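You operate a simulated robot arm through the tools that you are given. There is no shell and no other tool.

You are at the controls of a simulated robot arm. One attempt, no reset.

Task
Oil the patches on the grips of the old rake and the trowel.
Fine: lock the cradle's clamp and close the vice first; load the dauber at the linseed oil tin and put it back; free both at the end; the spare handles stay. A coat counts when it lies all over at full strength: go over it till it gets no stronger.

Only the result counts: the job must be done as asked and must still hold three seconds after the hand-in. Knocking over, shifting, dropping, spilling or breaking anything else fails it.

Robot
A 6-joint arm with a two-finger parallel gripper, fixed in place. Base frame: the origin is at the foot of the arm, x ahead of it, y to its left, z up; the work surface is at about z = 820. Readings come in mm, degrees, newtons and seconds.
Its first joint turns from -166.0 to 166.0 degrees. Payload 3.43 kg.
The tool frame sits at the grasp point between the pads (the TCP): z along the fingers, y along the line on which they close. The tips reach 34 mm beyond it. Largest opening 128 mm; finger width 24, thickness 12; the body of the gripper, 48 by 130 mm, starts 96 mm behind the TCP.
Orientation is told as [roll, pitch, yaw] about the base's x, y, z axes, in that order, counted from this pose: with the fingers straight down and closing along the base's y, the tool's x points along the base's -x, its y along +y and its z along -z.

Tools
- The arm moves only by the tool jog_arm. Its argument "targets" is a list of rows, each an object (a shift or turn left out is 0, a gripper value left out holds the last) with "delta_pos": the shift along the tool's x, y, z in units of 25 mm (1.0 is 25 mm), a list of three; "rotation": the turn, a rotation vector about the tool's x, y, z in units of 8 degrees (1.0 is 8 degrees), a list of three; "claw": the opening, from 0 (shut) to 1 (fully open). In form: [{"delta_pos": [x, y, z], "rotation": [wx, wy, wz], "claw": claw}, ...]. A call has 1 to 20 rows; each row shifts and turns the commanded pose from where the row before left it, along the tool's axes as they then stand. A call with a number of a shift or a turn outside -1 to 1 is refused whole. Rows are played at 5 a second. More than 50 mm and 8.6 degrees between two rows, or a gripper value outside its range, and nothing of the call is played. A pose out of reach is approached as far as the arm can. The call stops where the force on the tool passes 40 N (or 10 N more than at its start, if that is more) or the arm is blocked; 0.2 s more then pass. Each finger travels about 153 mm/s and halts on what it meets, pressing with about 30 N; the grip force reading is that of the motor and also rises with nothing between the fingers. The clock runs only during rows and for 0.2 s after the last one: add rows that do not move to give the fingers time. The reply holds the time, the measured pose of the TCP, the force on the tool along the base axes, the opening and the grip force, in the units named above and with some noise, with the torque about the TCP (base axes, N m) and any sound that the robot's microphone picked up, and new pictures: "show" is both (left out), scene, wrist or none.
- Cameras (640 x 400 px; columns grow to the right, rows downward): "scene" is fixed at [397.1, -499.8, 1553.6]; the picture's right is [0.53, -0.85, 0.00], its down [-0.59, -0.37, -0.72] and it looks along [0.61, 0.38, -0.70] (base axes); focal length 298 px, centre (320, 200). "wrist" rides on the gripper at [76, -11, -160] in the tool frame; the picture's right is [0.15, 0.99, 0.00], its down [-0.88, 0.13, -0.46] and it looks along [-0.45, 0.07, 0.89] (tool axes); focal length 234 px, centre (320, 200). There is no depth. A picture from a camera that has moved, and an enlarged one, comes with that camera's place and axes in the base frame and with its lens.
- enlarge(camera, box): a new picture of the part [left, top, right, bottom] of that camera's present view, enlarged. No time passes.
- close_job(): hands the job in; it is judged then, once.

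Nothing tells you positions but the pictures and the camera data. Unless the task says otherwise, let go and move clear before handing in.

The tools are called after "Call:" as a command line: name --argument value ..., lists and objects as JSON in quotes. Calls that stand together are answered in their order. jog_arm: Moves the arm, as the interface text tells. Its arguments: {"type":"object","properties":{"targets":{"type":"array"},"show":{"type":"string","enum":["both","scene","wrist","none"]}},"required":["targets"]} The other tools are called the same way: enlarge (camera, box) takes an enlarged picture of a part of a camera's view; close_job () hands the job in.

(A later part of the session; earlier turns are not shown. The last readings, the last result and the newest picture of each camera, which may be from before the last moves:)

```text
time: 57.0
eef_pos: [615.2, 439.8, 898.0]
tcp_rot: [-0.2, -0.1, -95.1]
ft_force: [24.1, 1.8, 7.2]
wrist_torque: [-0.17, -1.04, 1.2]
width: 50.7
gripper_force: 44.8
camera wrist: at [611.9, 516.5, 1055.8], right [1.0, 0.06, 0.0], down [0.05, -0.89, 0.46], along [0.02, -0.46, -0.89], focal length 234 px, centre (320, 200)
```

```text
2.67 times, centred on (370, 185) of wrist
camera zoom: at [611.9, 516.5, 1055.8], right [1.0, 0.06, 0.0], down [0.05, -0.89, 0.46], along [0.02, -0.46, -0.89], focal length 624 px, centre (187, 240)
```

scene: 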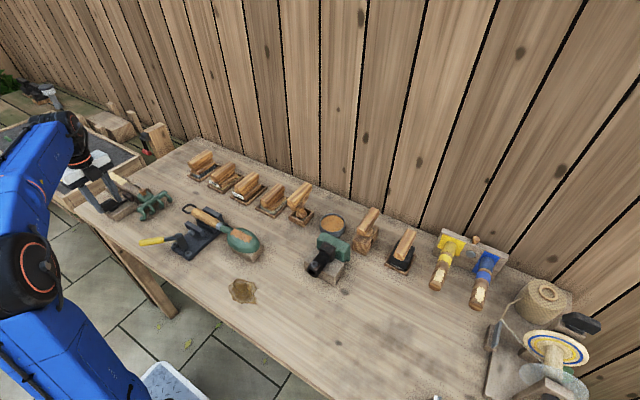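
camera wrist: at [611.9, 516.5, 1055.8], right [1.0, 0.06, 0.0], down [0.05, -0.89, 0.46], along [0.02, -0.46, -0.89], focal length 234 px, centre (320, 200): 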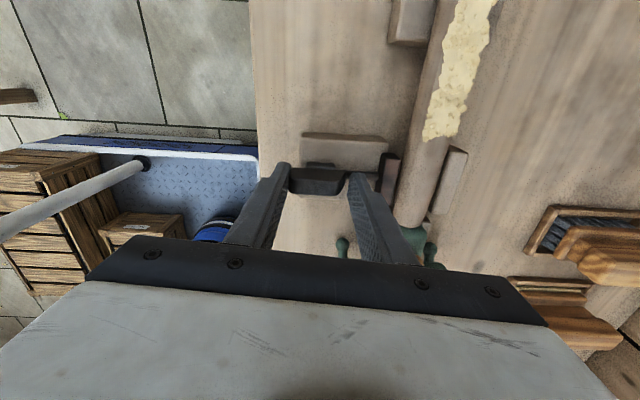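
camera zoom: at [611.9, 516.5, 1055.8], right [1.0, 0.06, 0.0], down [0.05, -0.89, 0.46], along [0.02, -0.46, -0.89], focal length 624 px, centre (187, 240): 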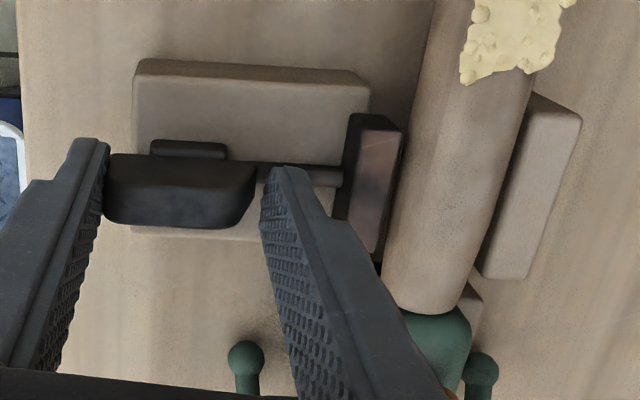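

Torque 1.25 N·m at −91° confirms the handle is hard against its end stop. I'll ease off, release gently and rise.

Call:
jog_arm --targets '[{"rotation": [0, 0, -0.4]}, {"claw": 0.45}, {"claw": 0.48}, {}, {"delta_pos": [0, 0, -0.6]}, {"delta_pos": [0, 0, -1]}, {"delta_pos": [0, 0, -1]}, {"delta_pos": [0, 0, -1]}, {}]' --show "both"

Call:
enlarge --camera "wrist" --box '[260, 110, 480, 260]'

Call:
enlarge --camera "scene" --box '[95, 175, 145, 215]'

```text
time: 59.0
eef_pos: [616.8, 439.4, 987.0]
tcp_rot: [-0.3, -0.1, -91.8]
ft_force: [-0.3, -0.2, -0.7]
wrist_torque: [0.0, 0.01, 0.02]
width: 61.4
gripper_force: 0.0
camera wrist: at [609.2, 515.5, 1145.3], right [0.99, 0.11, 0.0], down [0.1, -0.88, 0.46], along [0.05, -0.45, -0.89], focal length 234 px, centre (320, 200)
```

scene: 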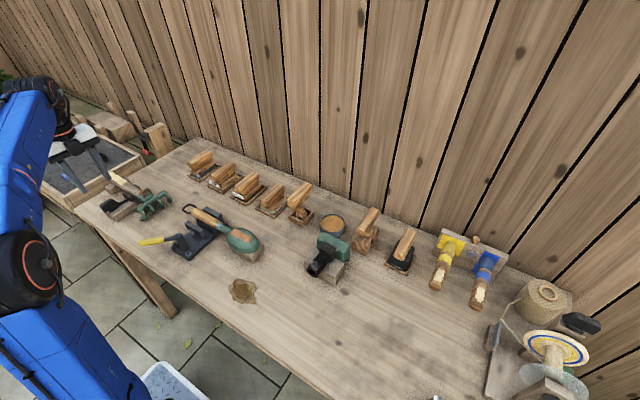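
wrist: 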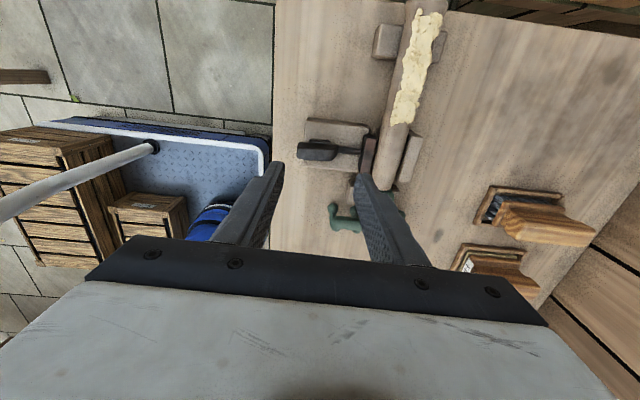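

```text
2.67 times, centred on (370, 185) of wrist
camera zoom: at [609.2, 515.5, 1145.3], right [0.99, 0.11, 0.0], down [0.1, -0.88, 0.46], along [0.05, -0.45, -0.89], focal length 624 px, centre (187, 240)
```

zoom: 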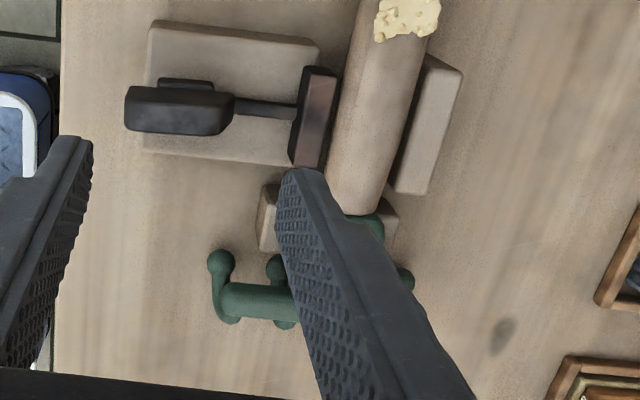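

```text
10.00 times, centred on (120, 195) of scene
camera zoom: at [397.1, -499.8, 1553.6], right [0.53, -0.85, 0.0], down [-0.59, -0.37, -0.72], along [0.61, 0.38, -0.7], focal length 2979 px, centre (2320, 250)
```

zoom: 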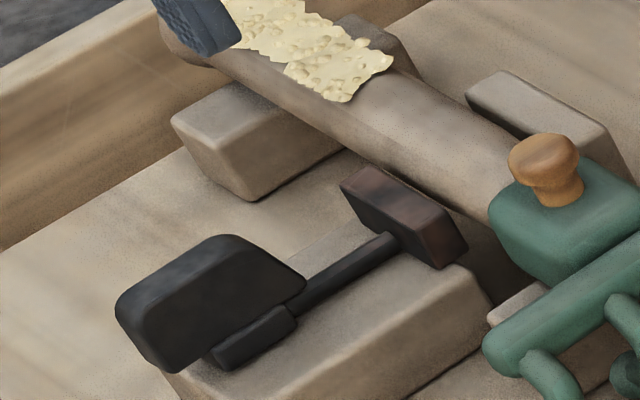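

The clamp handle now stays in line with the rod (locked). Next is the vice: lever post near (641, 131), yellow grip end near (572, 204, 884). I'll rotate the hand back to neutral and view the vice from above.

Call:
jog_arm --targets '[{"rotation": [0, 0, -0.95], "claw": 0.6}, {"rotation": [0, 0, -0.95]}, {"rotation": [0, 0, -0.95]}, {"rotation": [0, 0, -0.95]}, {"rotation": [0, 0, -0.95]}, {"rotation": [0, 0, -0.95]}, {"rotation": [0, 0, -0.95]}, {"rotation": [0, 0, -0.95]}, {"rotation": [0, 0, -0.95]}, {"rotation": [0, 0, -0.95]}, {"rotation": [0, 0, -0.95]}, {"rotation": [0, 0, -0.95]}, {}]' --show "none"

Call:
jog_arm --targets '[{"delta_pos": [-0.4, -0.95, -0.3]}, {"delta_pos": [-0.4, -0.95, 0]}, {"delta_pos": [-0.4, -0.95, 0]}, {"delta_pos": [-0.4, -0.95, 0]}, {"delta_pos": [-0.4, -0.95, 0]}, {"delta_pos": [-0.4, -0.95, 0]}, {"delta_pos": [-0.4, -0.95, 0]}, {"delta_pos": [-0.4, -0.95, 0]}, {"delta_pos": [-0.4, -0.95, 0]}, {"delta_pos": [-0.4, -0.95, 0]}, {"delta_pos": [-0.4, -0.95, 0]}, {"delta_pos": [-0.4, -0.95, 0]}, {}]' --show "wrist"

Call:
enlarge --camera "wrist" --box '[220, 0, 420, 150]'

```text
time: 61.8
eef_pos: [613.5, 440.6, 987.2]
tcp_rot: [0.1, 0.2, -0.5]
ft_force: [0.5, 0.2, 0.5]
wrist_torque: [-0.02, 0.0, -0.03]
width: 76.8
gripper_force: 0.2
```

```text
time: 64.6
eef_pos: [729.9, 153.9, 993.3]
tcp_rot: [0.1, 0.2, -0.7]
ft_force: [0.8, -0.7, 0.1]
wrist_torque: [-0.01, -0.03, -0.01]
width: 76.7
gripper_force: 0.1
camera wrist: at [655.4, 144.6, 1152.6], right [-0.13, 0.99, 0.0], down [0.88, 0.12, 0.45], along [0.45, 0.06, -0.89], focal length 234 px, centre (320, 200)
```

wrist: 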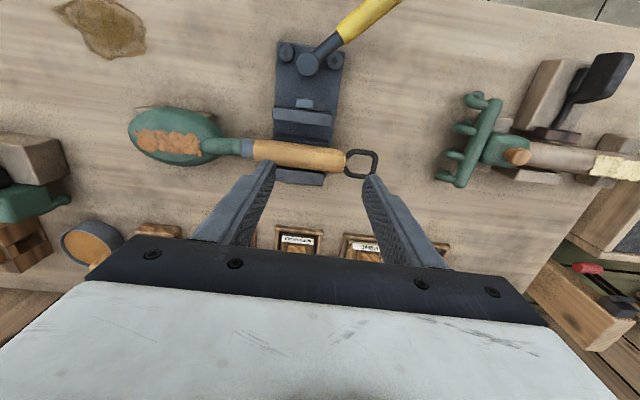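

```text
2.67 times, centred on (320, 75) of wrist
camera zoom: at [655.4, 144.6, 1152.6], right [-0.13, 0.99, 0.0], down [0.88, 0.12, 0.45], along [0.45, 0.06, -0.89], focal length 624 px, centre (320, 533)
```

zoom: 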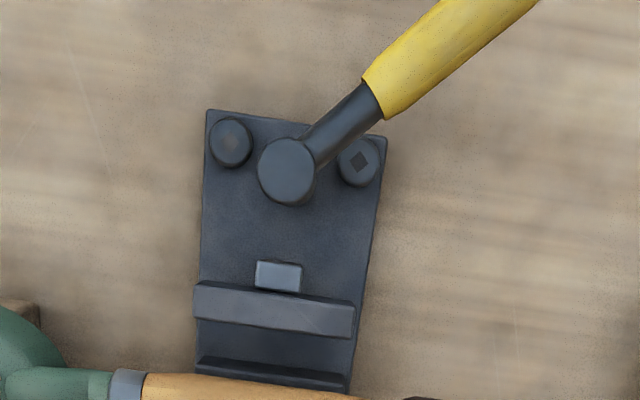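

The vice lever runs from the post (641, 130) toward (−x, +y); its grip passes about (591, 186, 880). I'll bring the gripper above it, turned to straddle the handle.

Call:
jog_arm --targets '[{"delta_pos": [0.927, 0.215, 0]}, {"delta_pos": [0.927, 0.215, 0]}, {"delta_pos": [0.927, 0.215, 0]}, {"delta_pos": [0.927, 0.215, 0]}, {"delta_pos": [0.927, 0.215, 0]}, {"delta_pos": [0.927, 0.215, 0]}, {"rotation": [0, 0, 0.73]}, {"rotation": [0, 0, 0.73]}, {"rotation": [0, 0, 0.73]}, {"rotation": [0, 0, 0.73]}, {"rotation": [0, 0, 0.73]}, {"rotation": [0, 0, 0.73]}, {"rotation": [0, 0, 0.73]}, {"rotation": [0, 0, 0.73]}, {"delta_pos": [0, 0, 0.8]}, {"delta_pos": [0, 0, 0.8]}, {}]' --show "both"

Call:
enlarge --camera "wrist" --box '[220, 100, 420, 250]'

Call:
enlarge --camera "scene" --box '[110, 185, 230, 275]'

```text
time: 68.2
eef_pos: [590.8, 188.3, 954.9]
tcp_rot: [-0.2, 0.1, -47.3]
ft_force: [0.8, 0.3, -0.2]
wrist_torque: [-0.01, 0.03, 0.05]
width: 76.9
gripper_force: 0.1
camera wrist: at [532.2, 236.7, 1113.9], right [0.63, 0.78, 0.0], down [0.69, -0.56, 0.45], along [0.35, -0.29, -0.89], focal length 234 px, centre (320, 200)
```

scene: 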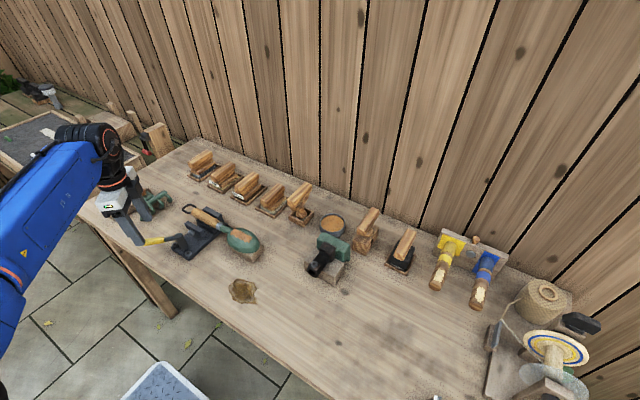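
wrist: 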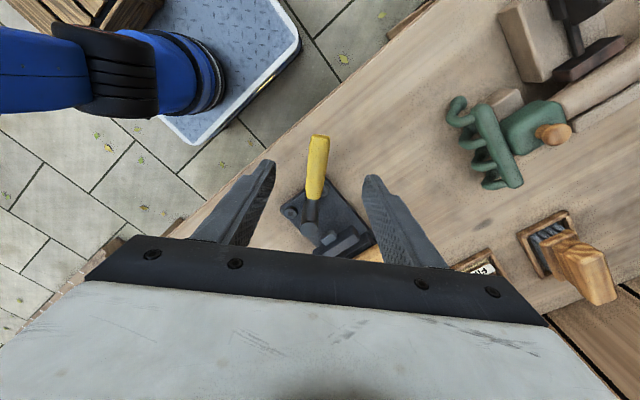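

```text
2.67 times, centred on (320, 175) of wrist
camera zoom: at [532.2, 236.7, 1113.9], right [0.63, 0.78, 0.0], down [0.69, -0.56, 0.45], along [0.35, -0.29, -0.89], focal length 624 px, centre (320, 267)
```

zoom: 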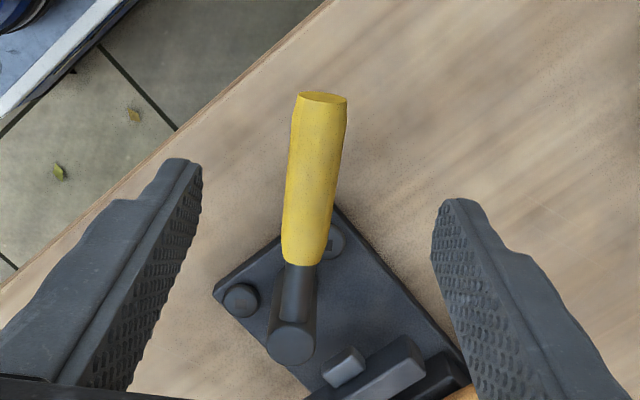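

```text
4.44 times, centred on (170, 230) of scene
camera zoom: at [397.1, -499.8, 1553.6], right [0.53, -0.85, 0.0], down [-0.59, -0.37, -0.72], along [0.61, 0.38, -0.7], focal length 1324 px, centre (987, 67)
```

zoom: 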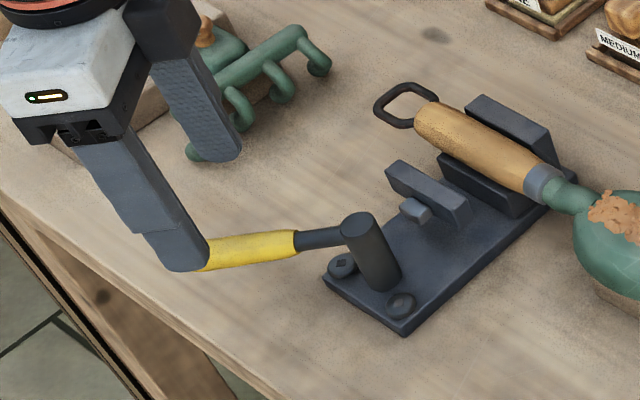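

The yellow handle lies centred between the fingers. I'll descend to about z = 900 and close on it.

Call:
jog_arm --targets '[{"delta_pos": [0, 0, 0.75]}, {"delta_pos": [0, 0, 0.75]}, {"delta_pos": [0, 0, 0.75]}, {"claw": 0.4}, {"claw": 0.25}, {"claw": 0.15}, {"claw": 0.1}, {}]' --show "both"

Call:
enlarge --camera "scene" --box '[110, 185, 230, 275]'

```text
time: 70.0
eef_pos: [590.7, 186.7, 897.9]
tcp_rot: [-0.2, 0.1, -47.4]
ft_force: [-22.5, -17.3, -11.7]
wrist_torque: [-0.26, 0.13, 0.31]
width: 28.8
gripper_force: 13.7
camera wrist: at [532.4, 235.9, 1057.7], right [0.63, 0.78, 0.0], down [0.69, -0.56, 0.45], along [0.35, -0.29, -0.89], focal length 234 px, centre (320, 200)
```

scene: 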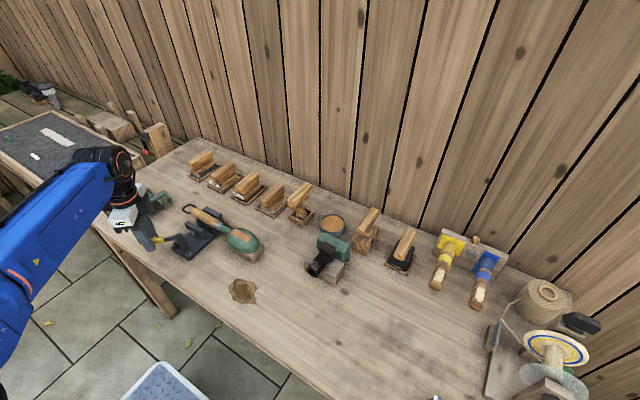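
wrist: 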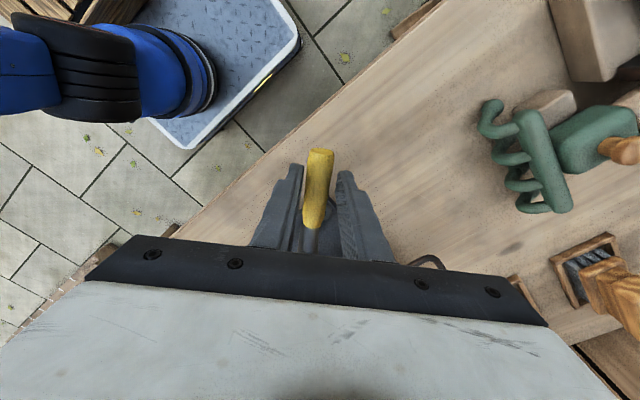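

```text
4.44 times, centred on (170, 230) of scene
camera zoom: at [397.1, -499.8, 1553.6], right [0.53, -0.85, 0.0], down [-0.59, -0.37, -0.72], along [0.61, 0.38, -0.7], focal length 1324 px, centre (987, 67)
```

zoom: 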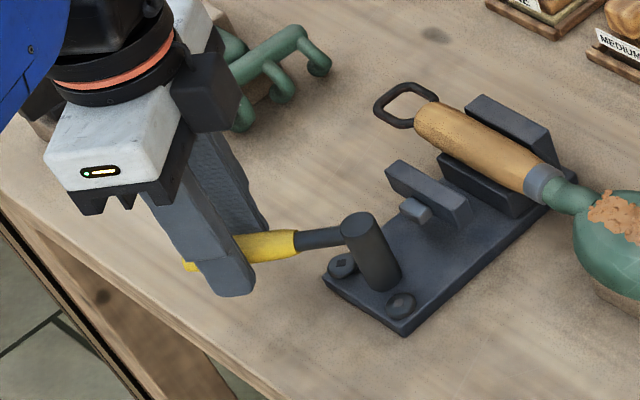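

One finger touched first and the lever resists motion toward +y-tool (clockwise), hinting at a stop there. I'll recentre by ~4 mm and close fully.

Call:
jog_arm --targets '[{"delta_pos": [0, -0.08, 0]}, {"delta_pos": [0, -0.08, 0]}, {"claw": 0.1}, {}, {}]' --show "wrist"

```text
time: 71.2
eef_pos: [589.1, 185.5, 898.6]
tcp_rot: [0.0, 0.1, -47.4]
ft_force: [2.6, 5.2, -10.5]
wrist_torque: [0.09, -0.07, 1.22]
width: 24.8
gripper_force: 45.1
camera wrist: at [530.6, 234.2, 1058.5], right [0.63, 0.78, 0.0], down [0.69, -0.56, 0.45], along [0.35, -0.29, -0.89], focal length 234 px, centre (320, 200)
```

wrist: 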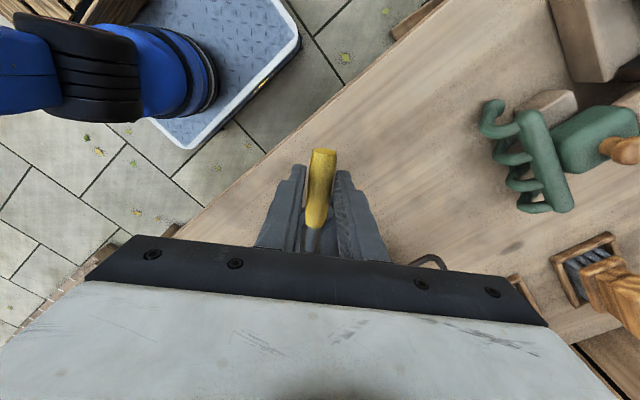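

Firm grip on the lever handle (24.8 mm). I'll try a small counter-clockwise swing about the post (toward −x) and watch the force.

Call:
jog_arm --targets '[{"delta_pos": [-0.0064, -0.159, 0], "rotation": [0, 0, -0.375]}, {"delta_pos": [-0.0064, -0.159, 0], "rotation": [0, 0, -0.375]}, {"delta_pos": [-0.0064, -0.159, 0], "rotation": [0, 0, -0.375]}, {}]' --show "both"

Call:
enlarge --camera "scene" --box '[110, 185, 230, 275]'

```text
time: 72.2
eef_pos: [580.3, 175.7, 899.6]
tcp_rot: [-0.1, 0.1, -38.5]
ft_force: [12.7, 20.2, 11.9]
wrist_torque: [0.44, -0.35, 1.82]
width: 24.9
gripper_force: 45.2
camera wrist: at [515.1, 214.6, 1058.5], right [0.5, 0.87, 0.0], down [0.77, -0.44, 0.45], along [0.39, -0.23, -0.89], focal length 234 px, centre (320, 200)
```

scene: 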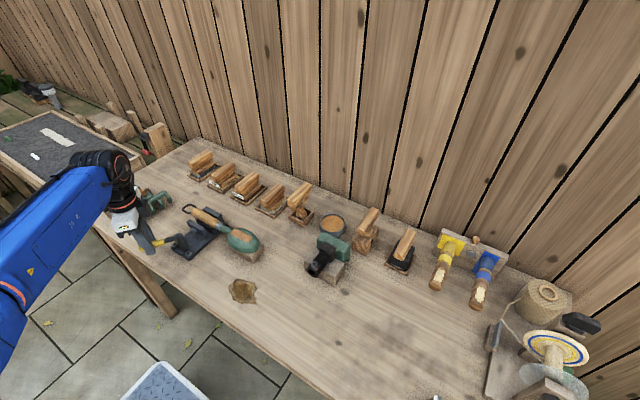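
wrist: 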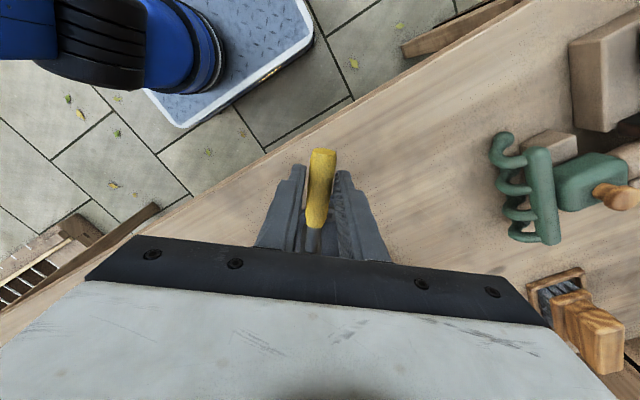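

```text
4.44 times, centred on (170, 230) of scene
camera zoom: at [397.1, -499.8, 1553.6], right [0.53, -0.85, 0.0], down [-0.59, -0.37, -0.72], along [0.61, 0.38, -0.7], focal length 1324 px, centre (987, 67)
```

zoom: 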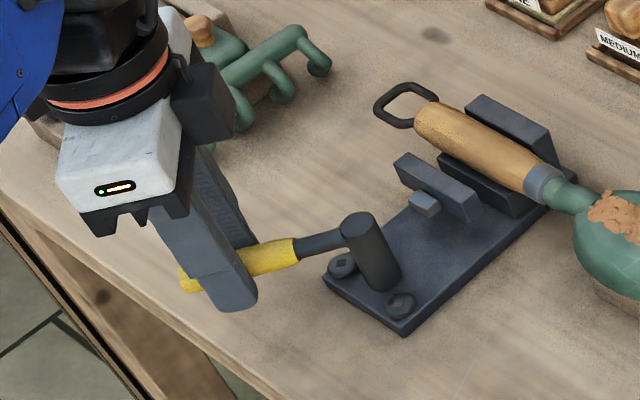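

The lever turned and the jaw advanced toward the trowel — counter-clockwise closes it. Continuing in small steps.

Call:
jog_arm --targets '[{"delta_pos": [-0.0064, -0.159, 0], "rotation": [0, 0, -0.375]}, {"delta_pos": [-0.0064, -0.159, 0], "rotation": [0, 0, -0.375]}, {"delta_pos": [-0.0064, -0.159, 0], "rotation": [0, 0, -0.375]}, {}]' --show "scene"

Call:
enlarge --camera "scene" --box '[110, 185, 230, 275]'

```text
time: 73.4
eef_pos: [573.6, 166.5, 899.3]
tcp_rot: [0.0, 0.2, -29.5]
ft_force: [-9.7, 16.9, 6.0]
wrist_torque: [0.4, 0.52, 0.82]
width: 24.9
gripper_force: 44.8
stopped in row 4: the force on the tool passed its limit at 40 N (the readings are from after the stop); the commanded pose is now the measured one
```

scene: 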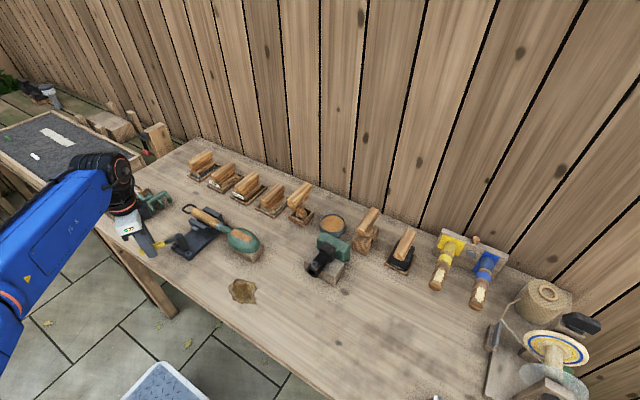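

```text
4.44 times, centred on (170, 230) of scene
camera zoom: at [397.1, -499.8, 1553.6], right [0.53, -0.85, 0.0], down [-0.59, -0.37, -0.72], along [0.61, 0.38, -0.7], focal length 1324 px, centre (987, 67)
```

zoom: 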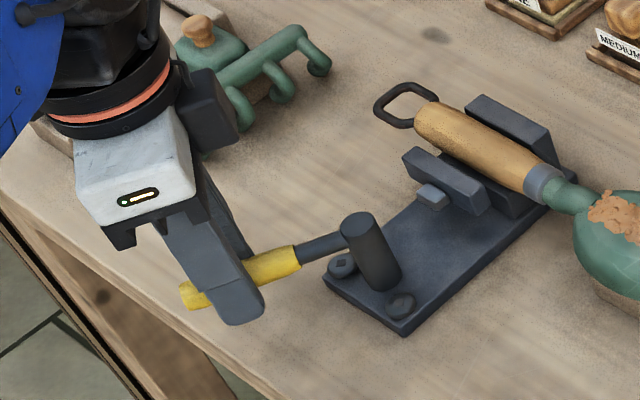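

The jaw is nearly on the trowel grip. A little radial strain built up, so I'll continue with slightly corrected, smaller steps.

Call:
jog_arm --targets '[{"delta_pos": [0.03, 0, 0]}, {"delta_pos": [0.005, -0.105, 0], "rotation": [0, 0, -0.25]}, {"delta_pos": [0.005, -0.105, 0], "rotation": [0, 0, -0.25]}, {"delta_pos": [0.005, -0.105, 0], "rotation": [0, 0, -0.25]}, {}]' --show "scene"

Call:
enlarge --camera "scene" --box '[110, 185, 230, 275]'

```text
time: 74.5
eef_pos: [571.2, 160.1, 898.6]
tcp_rot: [0.0, 0.0, -23.3]
ft_force: [4.2, 6.4, 2.1]
wrist_torque: [0.06, 0.39, 0.67]
width: 25.1
gripper_force: 45.4
stopped in row 5: the force on the tool passed its limit at 41 N (the readings are from after the stop); the commanded pose is now the measured one
```

scene: 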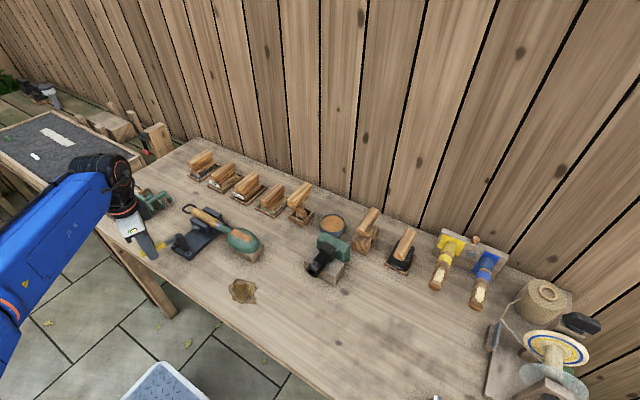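

```text
4.44 times, centred on (170, 230) of scene
camera zoom: at [397.1, -499.8, 1553.6], right [0.53, -0.85, 0.0], down [-0.59, -0.37, -0.72], along [0.61, 0.38, -0.7], focal length 1324 px, centre (987, 67)
```

zoom: 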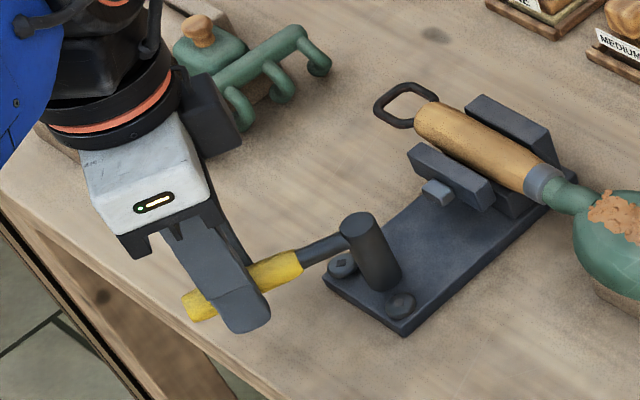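

The jaw is very close to the grip now. I'll continue with gentle steps until it bites.

Call:
jog_arm --targets '[{"delta_pos": [0, -0.106, 0], "rotation": [0, 0, -0.25]}, {"delta_pos": [-0.004, -0.106, 0], "rotation": [0, 0, -0.25]}, {"delta_pos": [-0.004, -0.106, 0], "rotation": [0, 0, -0.25]}, {}]' --show "scene"

Call:
enlarge --camera "scene" --box '[150, 185, 230, 265]'

```text
time: 75.5
eef_pos: [568.4, 152.5, 898.6]
tcp_rot: [0.1, 0.0, -17.4]
ft_force: [9.6, 7.6, 4.1]
wrist_torque: [0.05, -0.18, 0.79]
width: 24.8
gripper_force: 45.2
```

scene: 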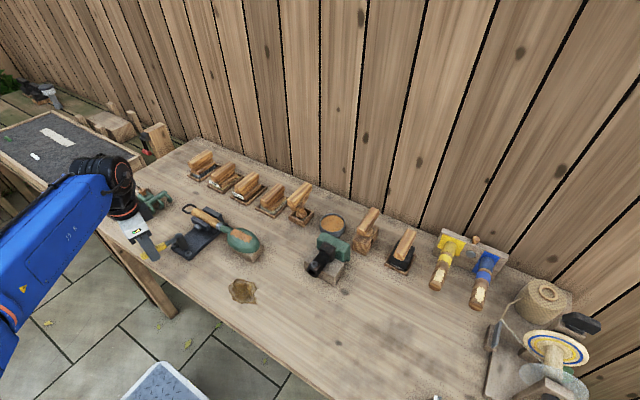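

```text
5.00 times, centred on (190, 225) of scene
camera zoom: at [397.1, -499.8, 1553.6], right [0.53, -0.85, 0.0], down [-0.59, -0.37, -0.72], along [0.61, 0.38, -0.7], focal length 1490 px, centre (970, 75)
```

zoom: 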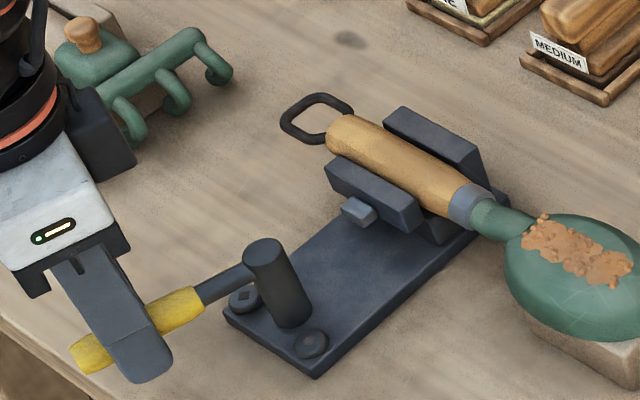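

The jaw is right beside the grip with little force. Continuing until it clamps or hits its end.

Call:
jog_arm --targets '[{"delta_pos": [-0.002, -0.106, 0], "rotation": [0, 0, -0.25]}, {"delta_pos": [-0.004, -0.106, 0], "rotation": [0, 0, -0.25]}, {"delta_pos": [-0.004, -0.106, 0], "rotation": [0, 0, -0.25]}, {}]' --show "scene"

Call:
enlarge --camera "scene" --box '[150, 185, 230, 265]'

```text
time: 76.5
eef_pos: [565.4, 144.9, 899.2]
tcp_rot: [0.1, -0.1, -11.4]
ft_force: [13.7, 1.7, 14.7]
wrist_torque: [0.11, 0.06, 0.36]
width: 24.8
gripper_force: 44.7
```

scene: 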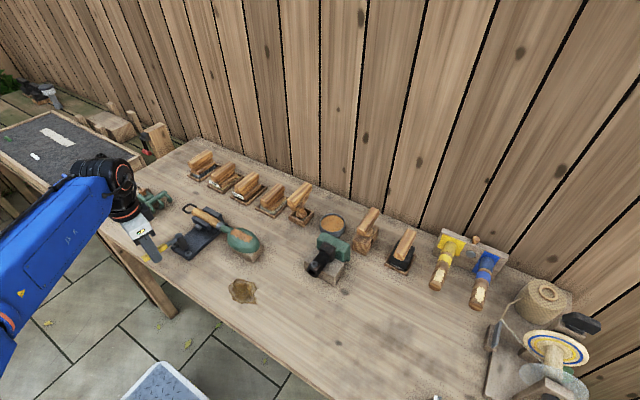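

```text
5.00 times, centred on (190, 225) of scene
camera zoom: at [397.1, -499.8, 1553.6], right [0.53, -0.85, 0.0], down [-0.59, -0.37, -0.72], along [0.61, 0.38, -0.7], focal length 1490 px, centre (970, 75)
```

zoom: 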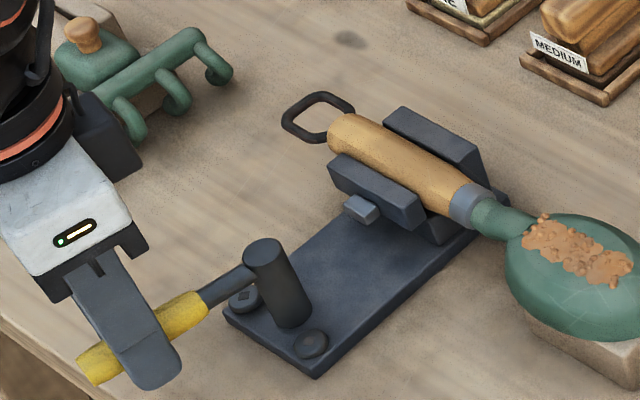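

The jaw now touches the grip with only light resistance. I'll correct the radius by 1 mm and keep turning until it's tight.

Call:
jog_arm --targets '[{"delta_pos": [-0.03, -0.05, 0], "rotation": [0, 0, -0.125]}, {"delta_pos": [-0.006, -0.106, 0], "rotation": [0, 0, -0.25]}, {"delta_pos": [-0.006, -0.106, 0], "rotation": [0, 0, -0.25]}, {"delta_pos": [-0.006, -0.106, 0], "rotation": [0, 0, -0.25]}, {}]' --show "scene"

Call:
enlarge --camera "scene" --box '[150, 185, 230, 265]'

```text
time: 77.7
eef_pos: [565.8, 134.9, 898.8]
tcp_rot: [0.1, 0.1, -4.3]
ft_force: [4.5, 1.9, 26.6]
wrist_torque: [0.04, -0.14, 0.29]
width: 24.8
gripper_force: 44.2
```

scene: 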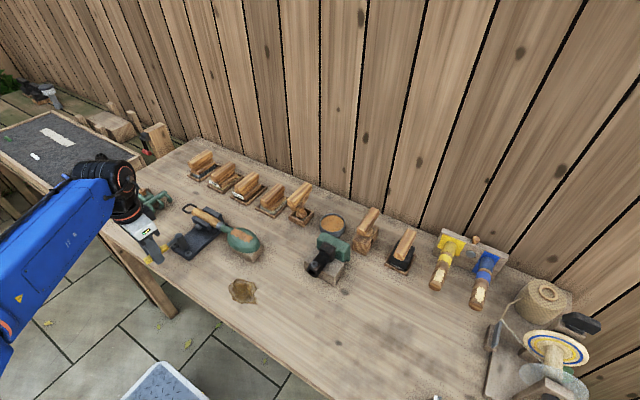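

```text
5.00 times, centred on (190, 225) of scene
camera zoom: at [397.1, -499.8, 1553.6], right [0.53, -0.85, 0.0], down [-0.59, -0.37, -0.72], along [0.61, 0.38, -0.7], focal length 1490 px, centre (970, 75)
```

zoom: 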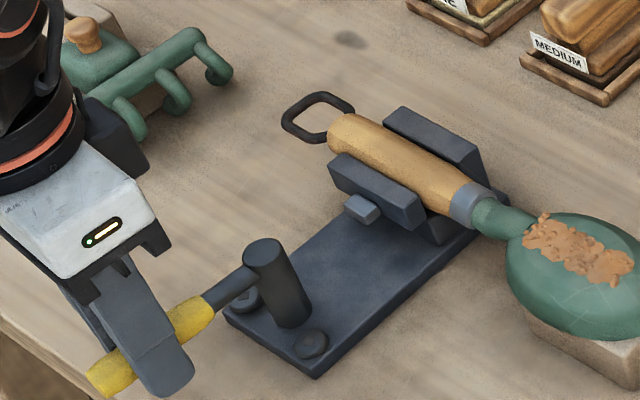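

The jaw hasn't visibly moved in the last 7° and the swing force is small. I'll relieve the vertical load and keep turning to find the end stop.

Call:
jog_arm --targets '[{"delta_pos": [0, 0, -0.06]}, {"delta_pos": [-0.004, -0.106, 0], "rotation": [0, 0, -0.25]}, {"delta_pos": [-0.004, -0.106, 0], "rotation": [0, 0, -0.25]}, {"delta_pos": [-0.004, -0.106, 0], "rotation": [0, 0, -0.25]}, {"delta_pos": [-0.004, -0.106, 0], "rotation": [0, 0, -0.25]}, {}]' --show "scene"

Call:
enlarge --camera "scene" --box '[150, 185, 230, 265]'

```text
time: 79.1
eef_pos: [564.8, 124.7, 899.1]
tcp_rot: [0.0, 0.2, 3.7]
ft_force: [-4.2, 4.7, -27.7]
wrist_torque: [0.08, -0.32, 0.42]
width: 25.0
gripper_force: 44.7
```

scene: 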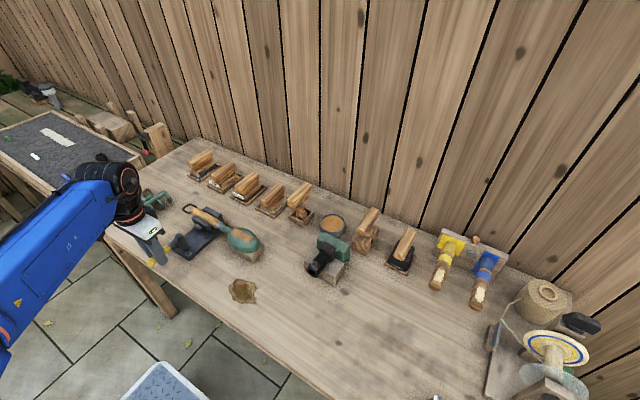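

```text
5.00 times, centred on (190, 225) of scene
camera zoom: at [397.1, -499.8, 1553.6], right [0.53, -0.85, 0.0], down [-0.59, -0.37, -0.72], along [0.61, 0.38, -0.7], focal length 1490 px, centre (970, 75)
```

zoom: 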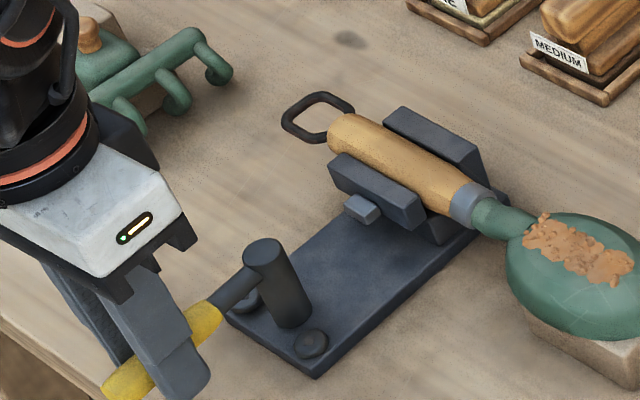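

Still light swing resistance; correcting z by under 1 mm and continuing to swing to find the end.

Call:
jog_arm --targets '[{"delta_pos": [0, 0, 0.03]}, {"delta_pos": [-0.003, -0.106, 0], "rotation": [0, 0, -0.25]}, {"delta_pos": [-0.003, -0.106, 0], "rotation": [0, 0, -0.25]}, {"delta_pos": [-0.003, -0.106, 0], "rotation": [0, 0, -0.25]}, {"delta_pos": [-0.003, -0.106, 0], "rotation": [0, 0, -0.25]}, {"delta_pos": [-0.003, -0.106, 0], "rotation": [0, 0, -0.25]}, {}]' --show "scene"

Call:
enlarge --camera "scene" --box '[150, 185, 230, 265]'

```text
time: 79.7
eef_pos: [566.0, 122.1, 898.9]
tcp_rot: [0.0, 0.3, 5.4]
ft_force: [-1.1, 3.0, -1.5]
wrist_torque: [-0.01, -0.03, 0.19]
width: 24.5
gripper_force: 45.0
stopped in row 3: the force on the tool passed its limit at 42 N (the readings are from after the stop); the commanded pose is now the measured one
```

scene: 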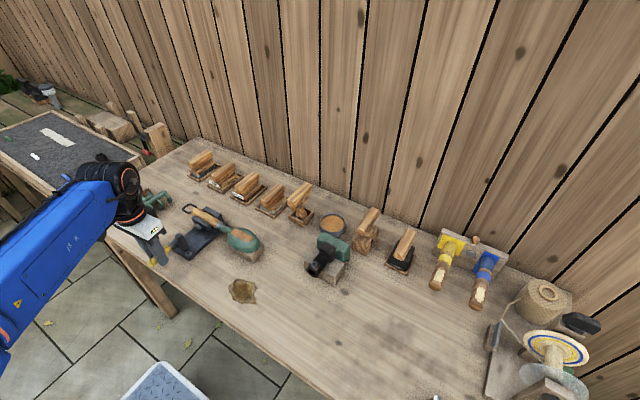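

```text
5.00 times, centred on (190, 225) of scene
camera zoom: at [397.1, -499.8, 1553.6], right [0.53, -0.85, 0.0], down [-0.59, -0.37, -0.72], along [0.61, 0.38, -0.7], focal length 1490 px, centre (970, 75)
```

zoom: 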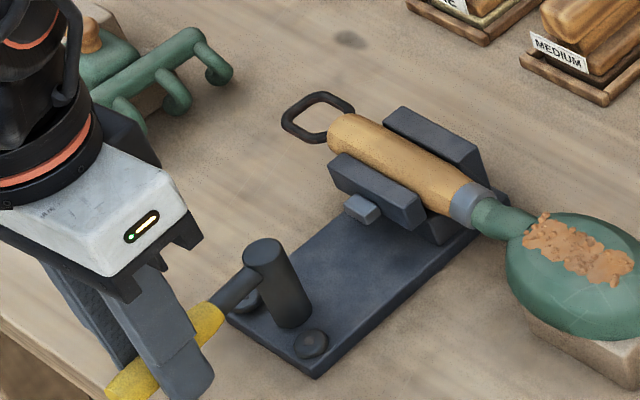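

Stopped at 42 N; I'll nudge again to see whether this is the end stop or just strain.

Call:
jog_arm --targets '[{"delta_pos": [0, -0.053, 0], "rotation": [0, 0, -0.125]}, {"delta_pos": [0, -0.053, 0], "rotation": [0, 0, -0.125]}, {"delta_pos": [0, -0.053, 0], "rotation": [0, 0, -0.125]}, {"delta_pos": [0, -0.053, 0], "rotation": [0, 0, -0.125]}, {"delta_pos": [0, -0.053, 0], "rotation": [0, 0, -0.125]}, {"delta_pos": [0, -0.053, 0], "rotation": [0, 0, -0.125]}, {}]' --show "none"

Call:
jog_arm --targets '[{"delta_pos": [0, -0.053, 0], "rotation": [0, 0, -0.125]}, {"delta_pos": [0, -0.053, 0], "rotation": [0, 0, -0.125]}, {"delta_pos": [0, -0.053, 0], "rotation": [0, 0, -0.125]}, {"delta_pos": [0, -0.053, 0], "rotation": [0, 0, -0.125]}, {"delta_pos": [0, -0.053, 0], "rotation": [0, 0, -0.125]}, {"delta_pos": [0, -0.053, 0], "rotation": [0, 0, -0.125]}, {}]' --show "scene"

Call:
enlarge --camera "scene" --box '[150, 185, 230, 265]'

```text
time: 81.3
eef_pos: [567.0, 114.4, 899.2]
tcp_rot: [0.0, 0.0, 11.4]
ft_force: [5.4, 7.1, 36.6]
wrist_torque: [0.16, -0.24, 0.43]
width: 24.6
gripper_force: 45.0
```

```text
time: 82.9
eef_pos: [568.8, 106.1, 899.6]
tcp_rot: [0.0, 0.2, 17.4]
ft_force: [17.8, 5.2, 0.9]
wrist_torque: [0.26, -0.76, 0.0]
width: 24.5
gripper_force: 45.4
```

scene: 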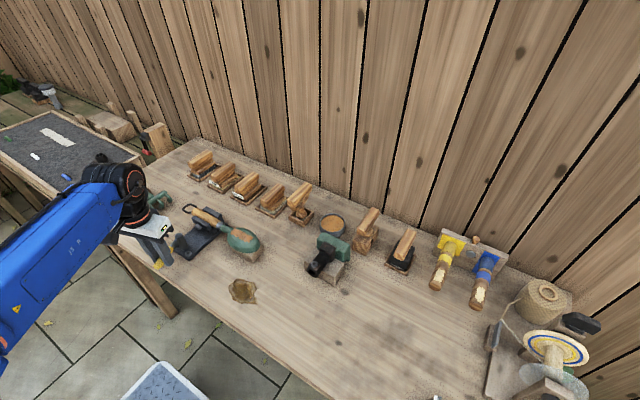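

```text
5.00 times, centred on (190, 225) of scene
camera zoom: at [397.1, -499.8, 1553.6], right [0.53, -0.85, 0.0], down [-0.59, -0.37, -0.72], along [0.61, 0.38, -0.7], focal length 1490 px, centre (970, 75)
```

zoom: 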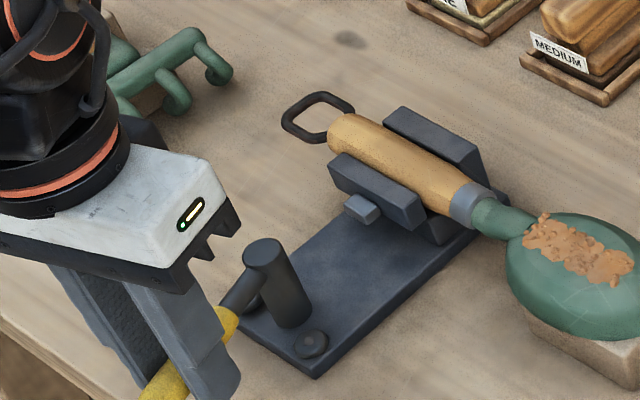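

The lever keeps swinging freely with the jaw tight on the grip. I'll correct radius and continue toward its end stop.

Call:
jog_arm --targets '[{"delta_pos": [-0.04, 0, 0]}, {"delta_pos": [-0.003, -0.08, 0], "rotation": [0, 0, -0.19]}, {"delta_pos": [-0.003, -0.08, 0], "rotation": [0, 0, -0.19]}, {"delta_pos": [-0.003, -0.08, 0], "rotation": [0, 0, -0.19]}, {"delta_pos": [-0.003, -0.08, 0], "rotation": [0, 0, -0.19]}, {"delta_pos": [-0.003, -0.08, 0], "rotation": [0, 0, -0.19]}, {}]' --show "none"

Call:
jog_arm --targets '[{"delta_pos": [-0.003, -0.08, 0], "rotation": [0, 0, -0.19]}, {"delta_pos": [-0.003, -0.08, 0], "rotation": [0, 0, -0.19]}, {"delta_pos": [-0.003, -0.08, 0], "rotation": [0, 0, -0.19]}, {"delta_pos": [-0.003, -0.08, 0], "rotation": [0, 0, -0.19]}, {"delta_pos": [-0.003, -0.08, 0], "rotation": [0, 0, -0.19]}, {}]' --show "scene"

Call:
enlarge --camera "scene" --box '[150, 185, 230, 265]'

```text
time: 84.5
eef_pos: [572.8, 97.6, 899.5]
tcp_rot: [0.1, 0.3, 25.0]
ft_force: [-24.6, -11.0, -18.7]
wrist_torque: [-0.26, 0.6, -0.11]
width: 24.6
gripper_force: 45.1
```

```text
time: 85.5
eef_pos: [576.1, 93.4, 900.7]
tcp_rot: [0.2, 0.1, 30.8]
ft_force: [-10.9, 4.1, 2.6]
wrist_torque: [0.12, -0.23, -1.17]
width: 25.3
gripper_force: 44.7
stopped in row 5: the force on the tool passed its limit at 44 N (the readings are from after the stop); the commanded pose is now the measured one
```

scene: 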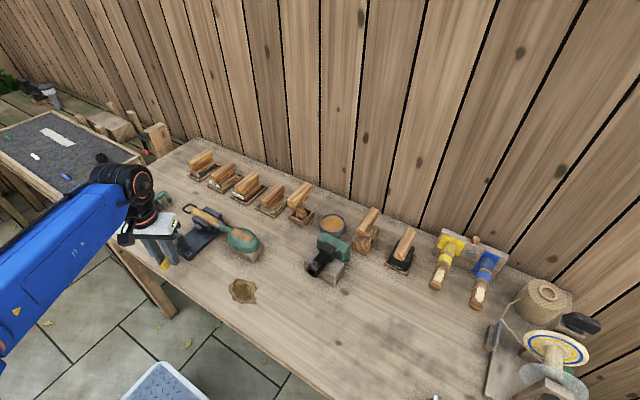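

```text
5.00 times, centred on (190, 225) of scene
camera zoom: at [397.1, -499.8, 1553.6], right [0.53, -0.85, 0.0], down [-0.59, -0.37, -0.72], along [0.61, 0.38, -0.7], focal length 1490 px, centre (970, 75)
```

zoom: 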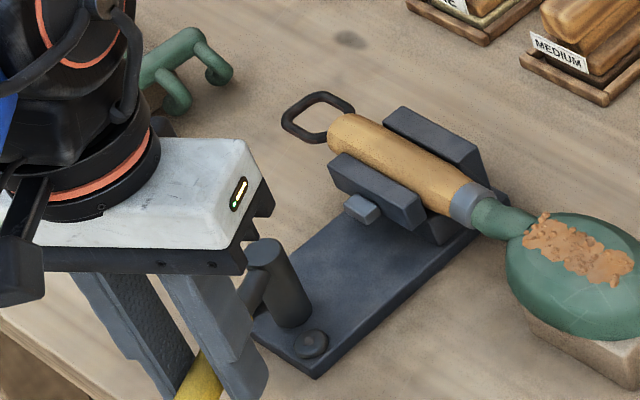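

Torque appears now, possibly the end stop near 210°. One more gentle nudge to confirm.

Call:
jog_arm --targets '[{"delta_pos": [0, -0.04, 0], "rotation": [0, 0, -0.06]}, {"delta_pos": [0, -0.04, 0], "rotation": [0, 0, -0.06]}, {"delta_pos": [0, -0.04, 0], "rotation": [0, 0, -0.06]}, {}]' --show "wrist"

Call:
jog_arm --targets '[{"delta_pos": [0, -0.04, 0], "rotation": [0, 0, -0.06]}, {"delta_pos": [0, -0.04, 0], "rotation": [0, 0, -0.06]}, {"delta_pos": [0, -0.04, 0], "rotation": [0, 0, -0.06]}, {}]' --show "wrist"

```text
time: 86.3
eef_pos: [575.3, 93.4, 898.8]
tcp_rot: [0.5, 0.2, 32.2]
ft_force: [-12.7, 17.4, 1.6]
wrist_torque: [0.41, 0.06, -1.15]
width: 25.9
gripper_force: 45.4
stopped in row 3: the force on the tool passed its limit at 43 N (the readings are from after the stop); the commanded pose is now the measured one
camera wrist: at [519.2, 43.1, 1058.3], right [-0.65, 0.76, 0.01], down [0.68, 0.58, 0.45], along [0.34, 0.3, -0.89], focal length 234 px, centre (320, 200)
```

wrist: 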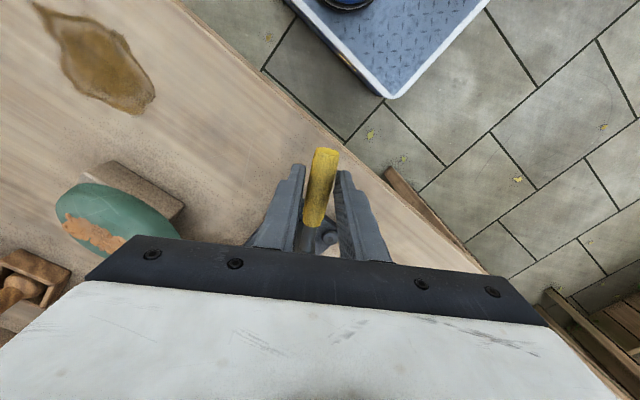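

```text
time: 86.8
eef_pos: [575.5, 93.7, 898.9]
tcp_rot: [0.6, 0.2, 32.7]
ft_force: [-7.2, 21.9, -0.7]
wrist_torque: [0.52, 0.1, -1.18]
width: 26.0
gripper_force: 44.6
stopped in row 2: the force on the tool passed its limit at 43 N (the readings are from after the stop); the commanded pose is now the measured one
camera wrist: at [520.1, 42.0, 1058.2], right [-0.66, 0.75, 0.01], down [0.68, 0.58, 0.45], along [0.33, 0.31, -0.89], focal length 234 px, centre (320, 200)
```

wrist: 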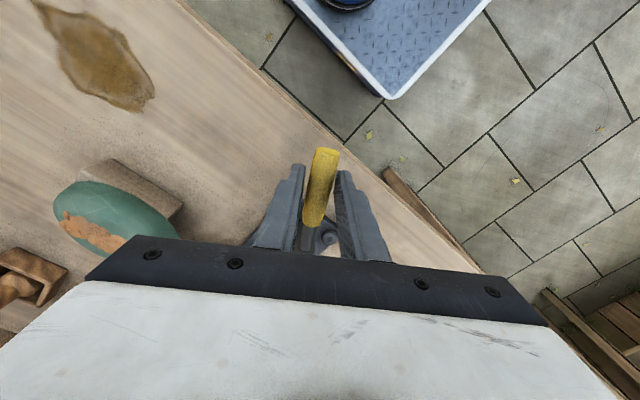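

The lever is hard against its end stop (no more travel), and the jaw is on the grip — vice closed. Releasing and rising.

Call:
jog_arm --targets '[{"delta_pos": [0, 0.03, 0], "rotation": [0, 0, 0.12]}, {"claw": 0.25}, {"claw": 0.4}, {"claw": 0.5}, {}, {"delta_pos": [0, 0, -0.8]}, {"delta_pos": [0, 0, -1]}, {"delta_pos": [0, 0, -1]}, {"delta_pos": [0, 0, -1]}, {}]' --show "both"

Call:
enlarge --camera "scene" --box '[130, 185, 230, 275]'

Call:
enlarge --camera "wrist" --box '[180, 100, 440, 270]'

```text
time: 89.0
eef_pos: [578.1, 92.4, 994.5]
tcp_rot: [0.5, 0.3, 31.8]
ft_force: [0.2, 0.8, 0.3]
wrist_torque: [-0.03, 0.0, 0.02]
width: 64.1
gripper_force: 0.0
camera wrist: at [520.5, 43.7, 1153.7], right [-0.64, 0.76, 0.01], down [0.68, 0.57, 0.45], along [0.34, 0.3, -0.89], focal length 234 px, centre (320, 200)
```

scene: 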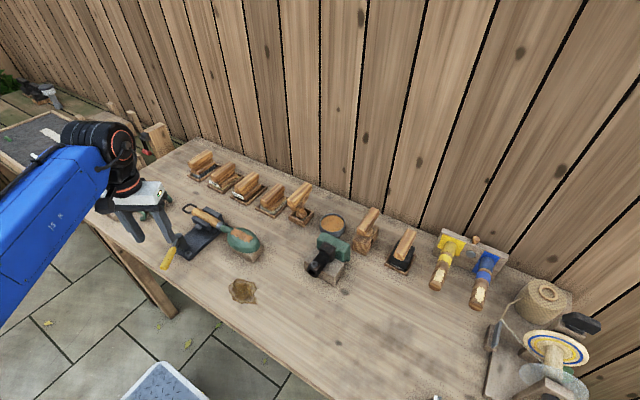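
wrist: 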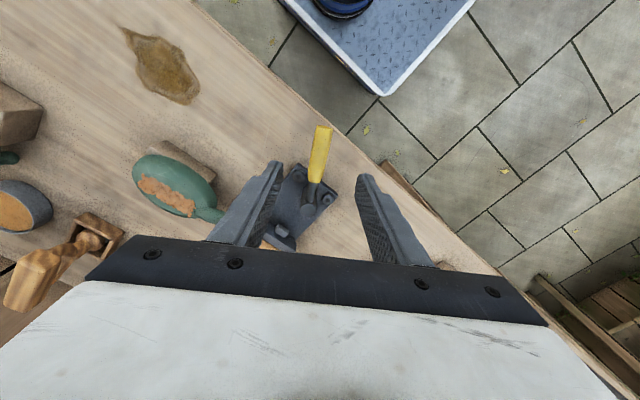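

```text
4.44 times, centred on (180, 230) of scene
camera zoom: at [397.1, -499.8, 1553.6], right [0.53, -0.85, 0.0], down [-0.59, -0.37, -0.72], along [0.61, 0.38, -0.7], focal length 1324 px, centre (942, 67)
```

zoom: 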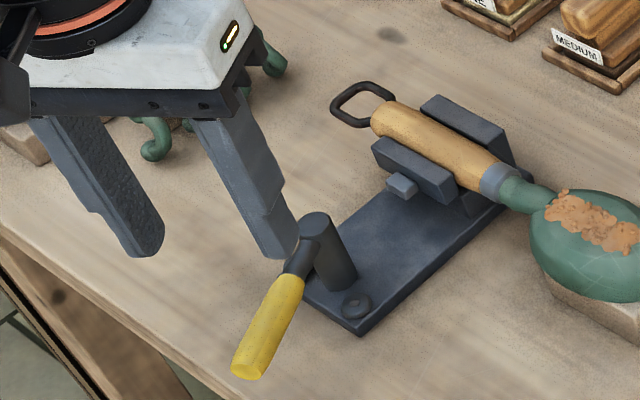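

```text
2.35 times, centred on (310, 185) of wrist
camera zoom: at [520.5, 43.7, 1153.7], right [-0.64, 0.76, 0.01], down [0.68, 0.57, 0.45], along [0.34, 0.3, -0.89], focal length 551 px, centre (344, 235)
```

zoom: 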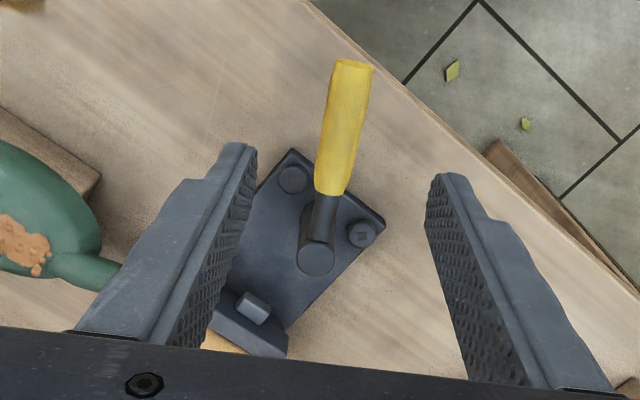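

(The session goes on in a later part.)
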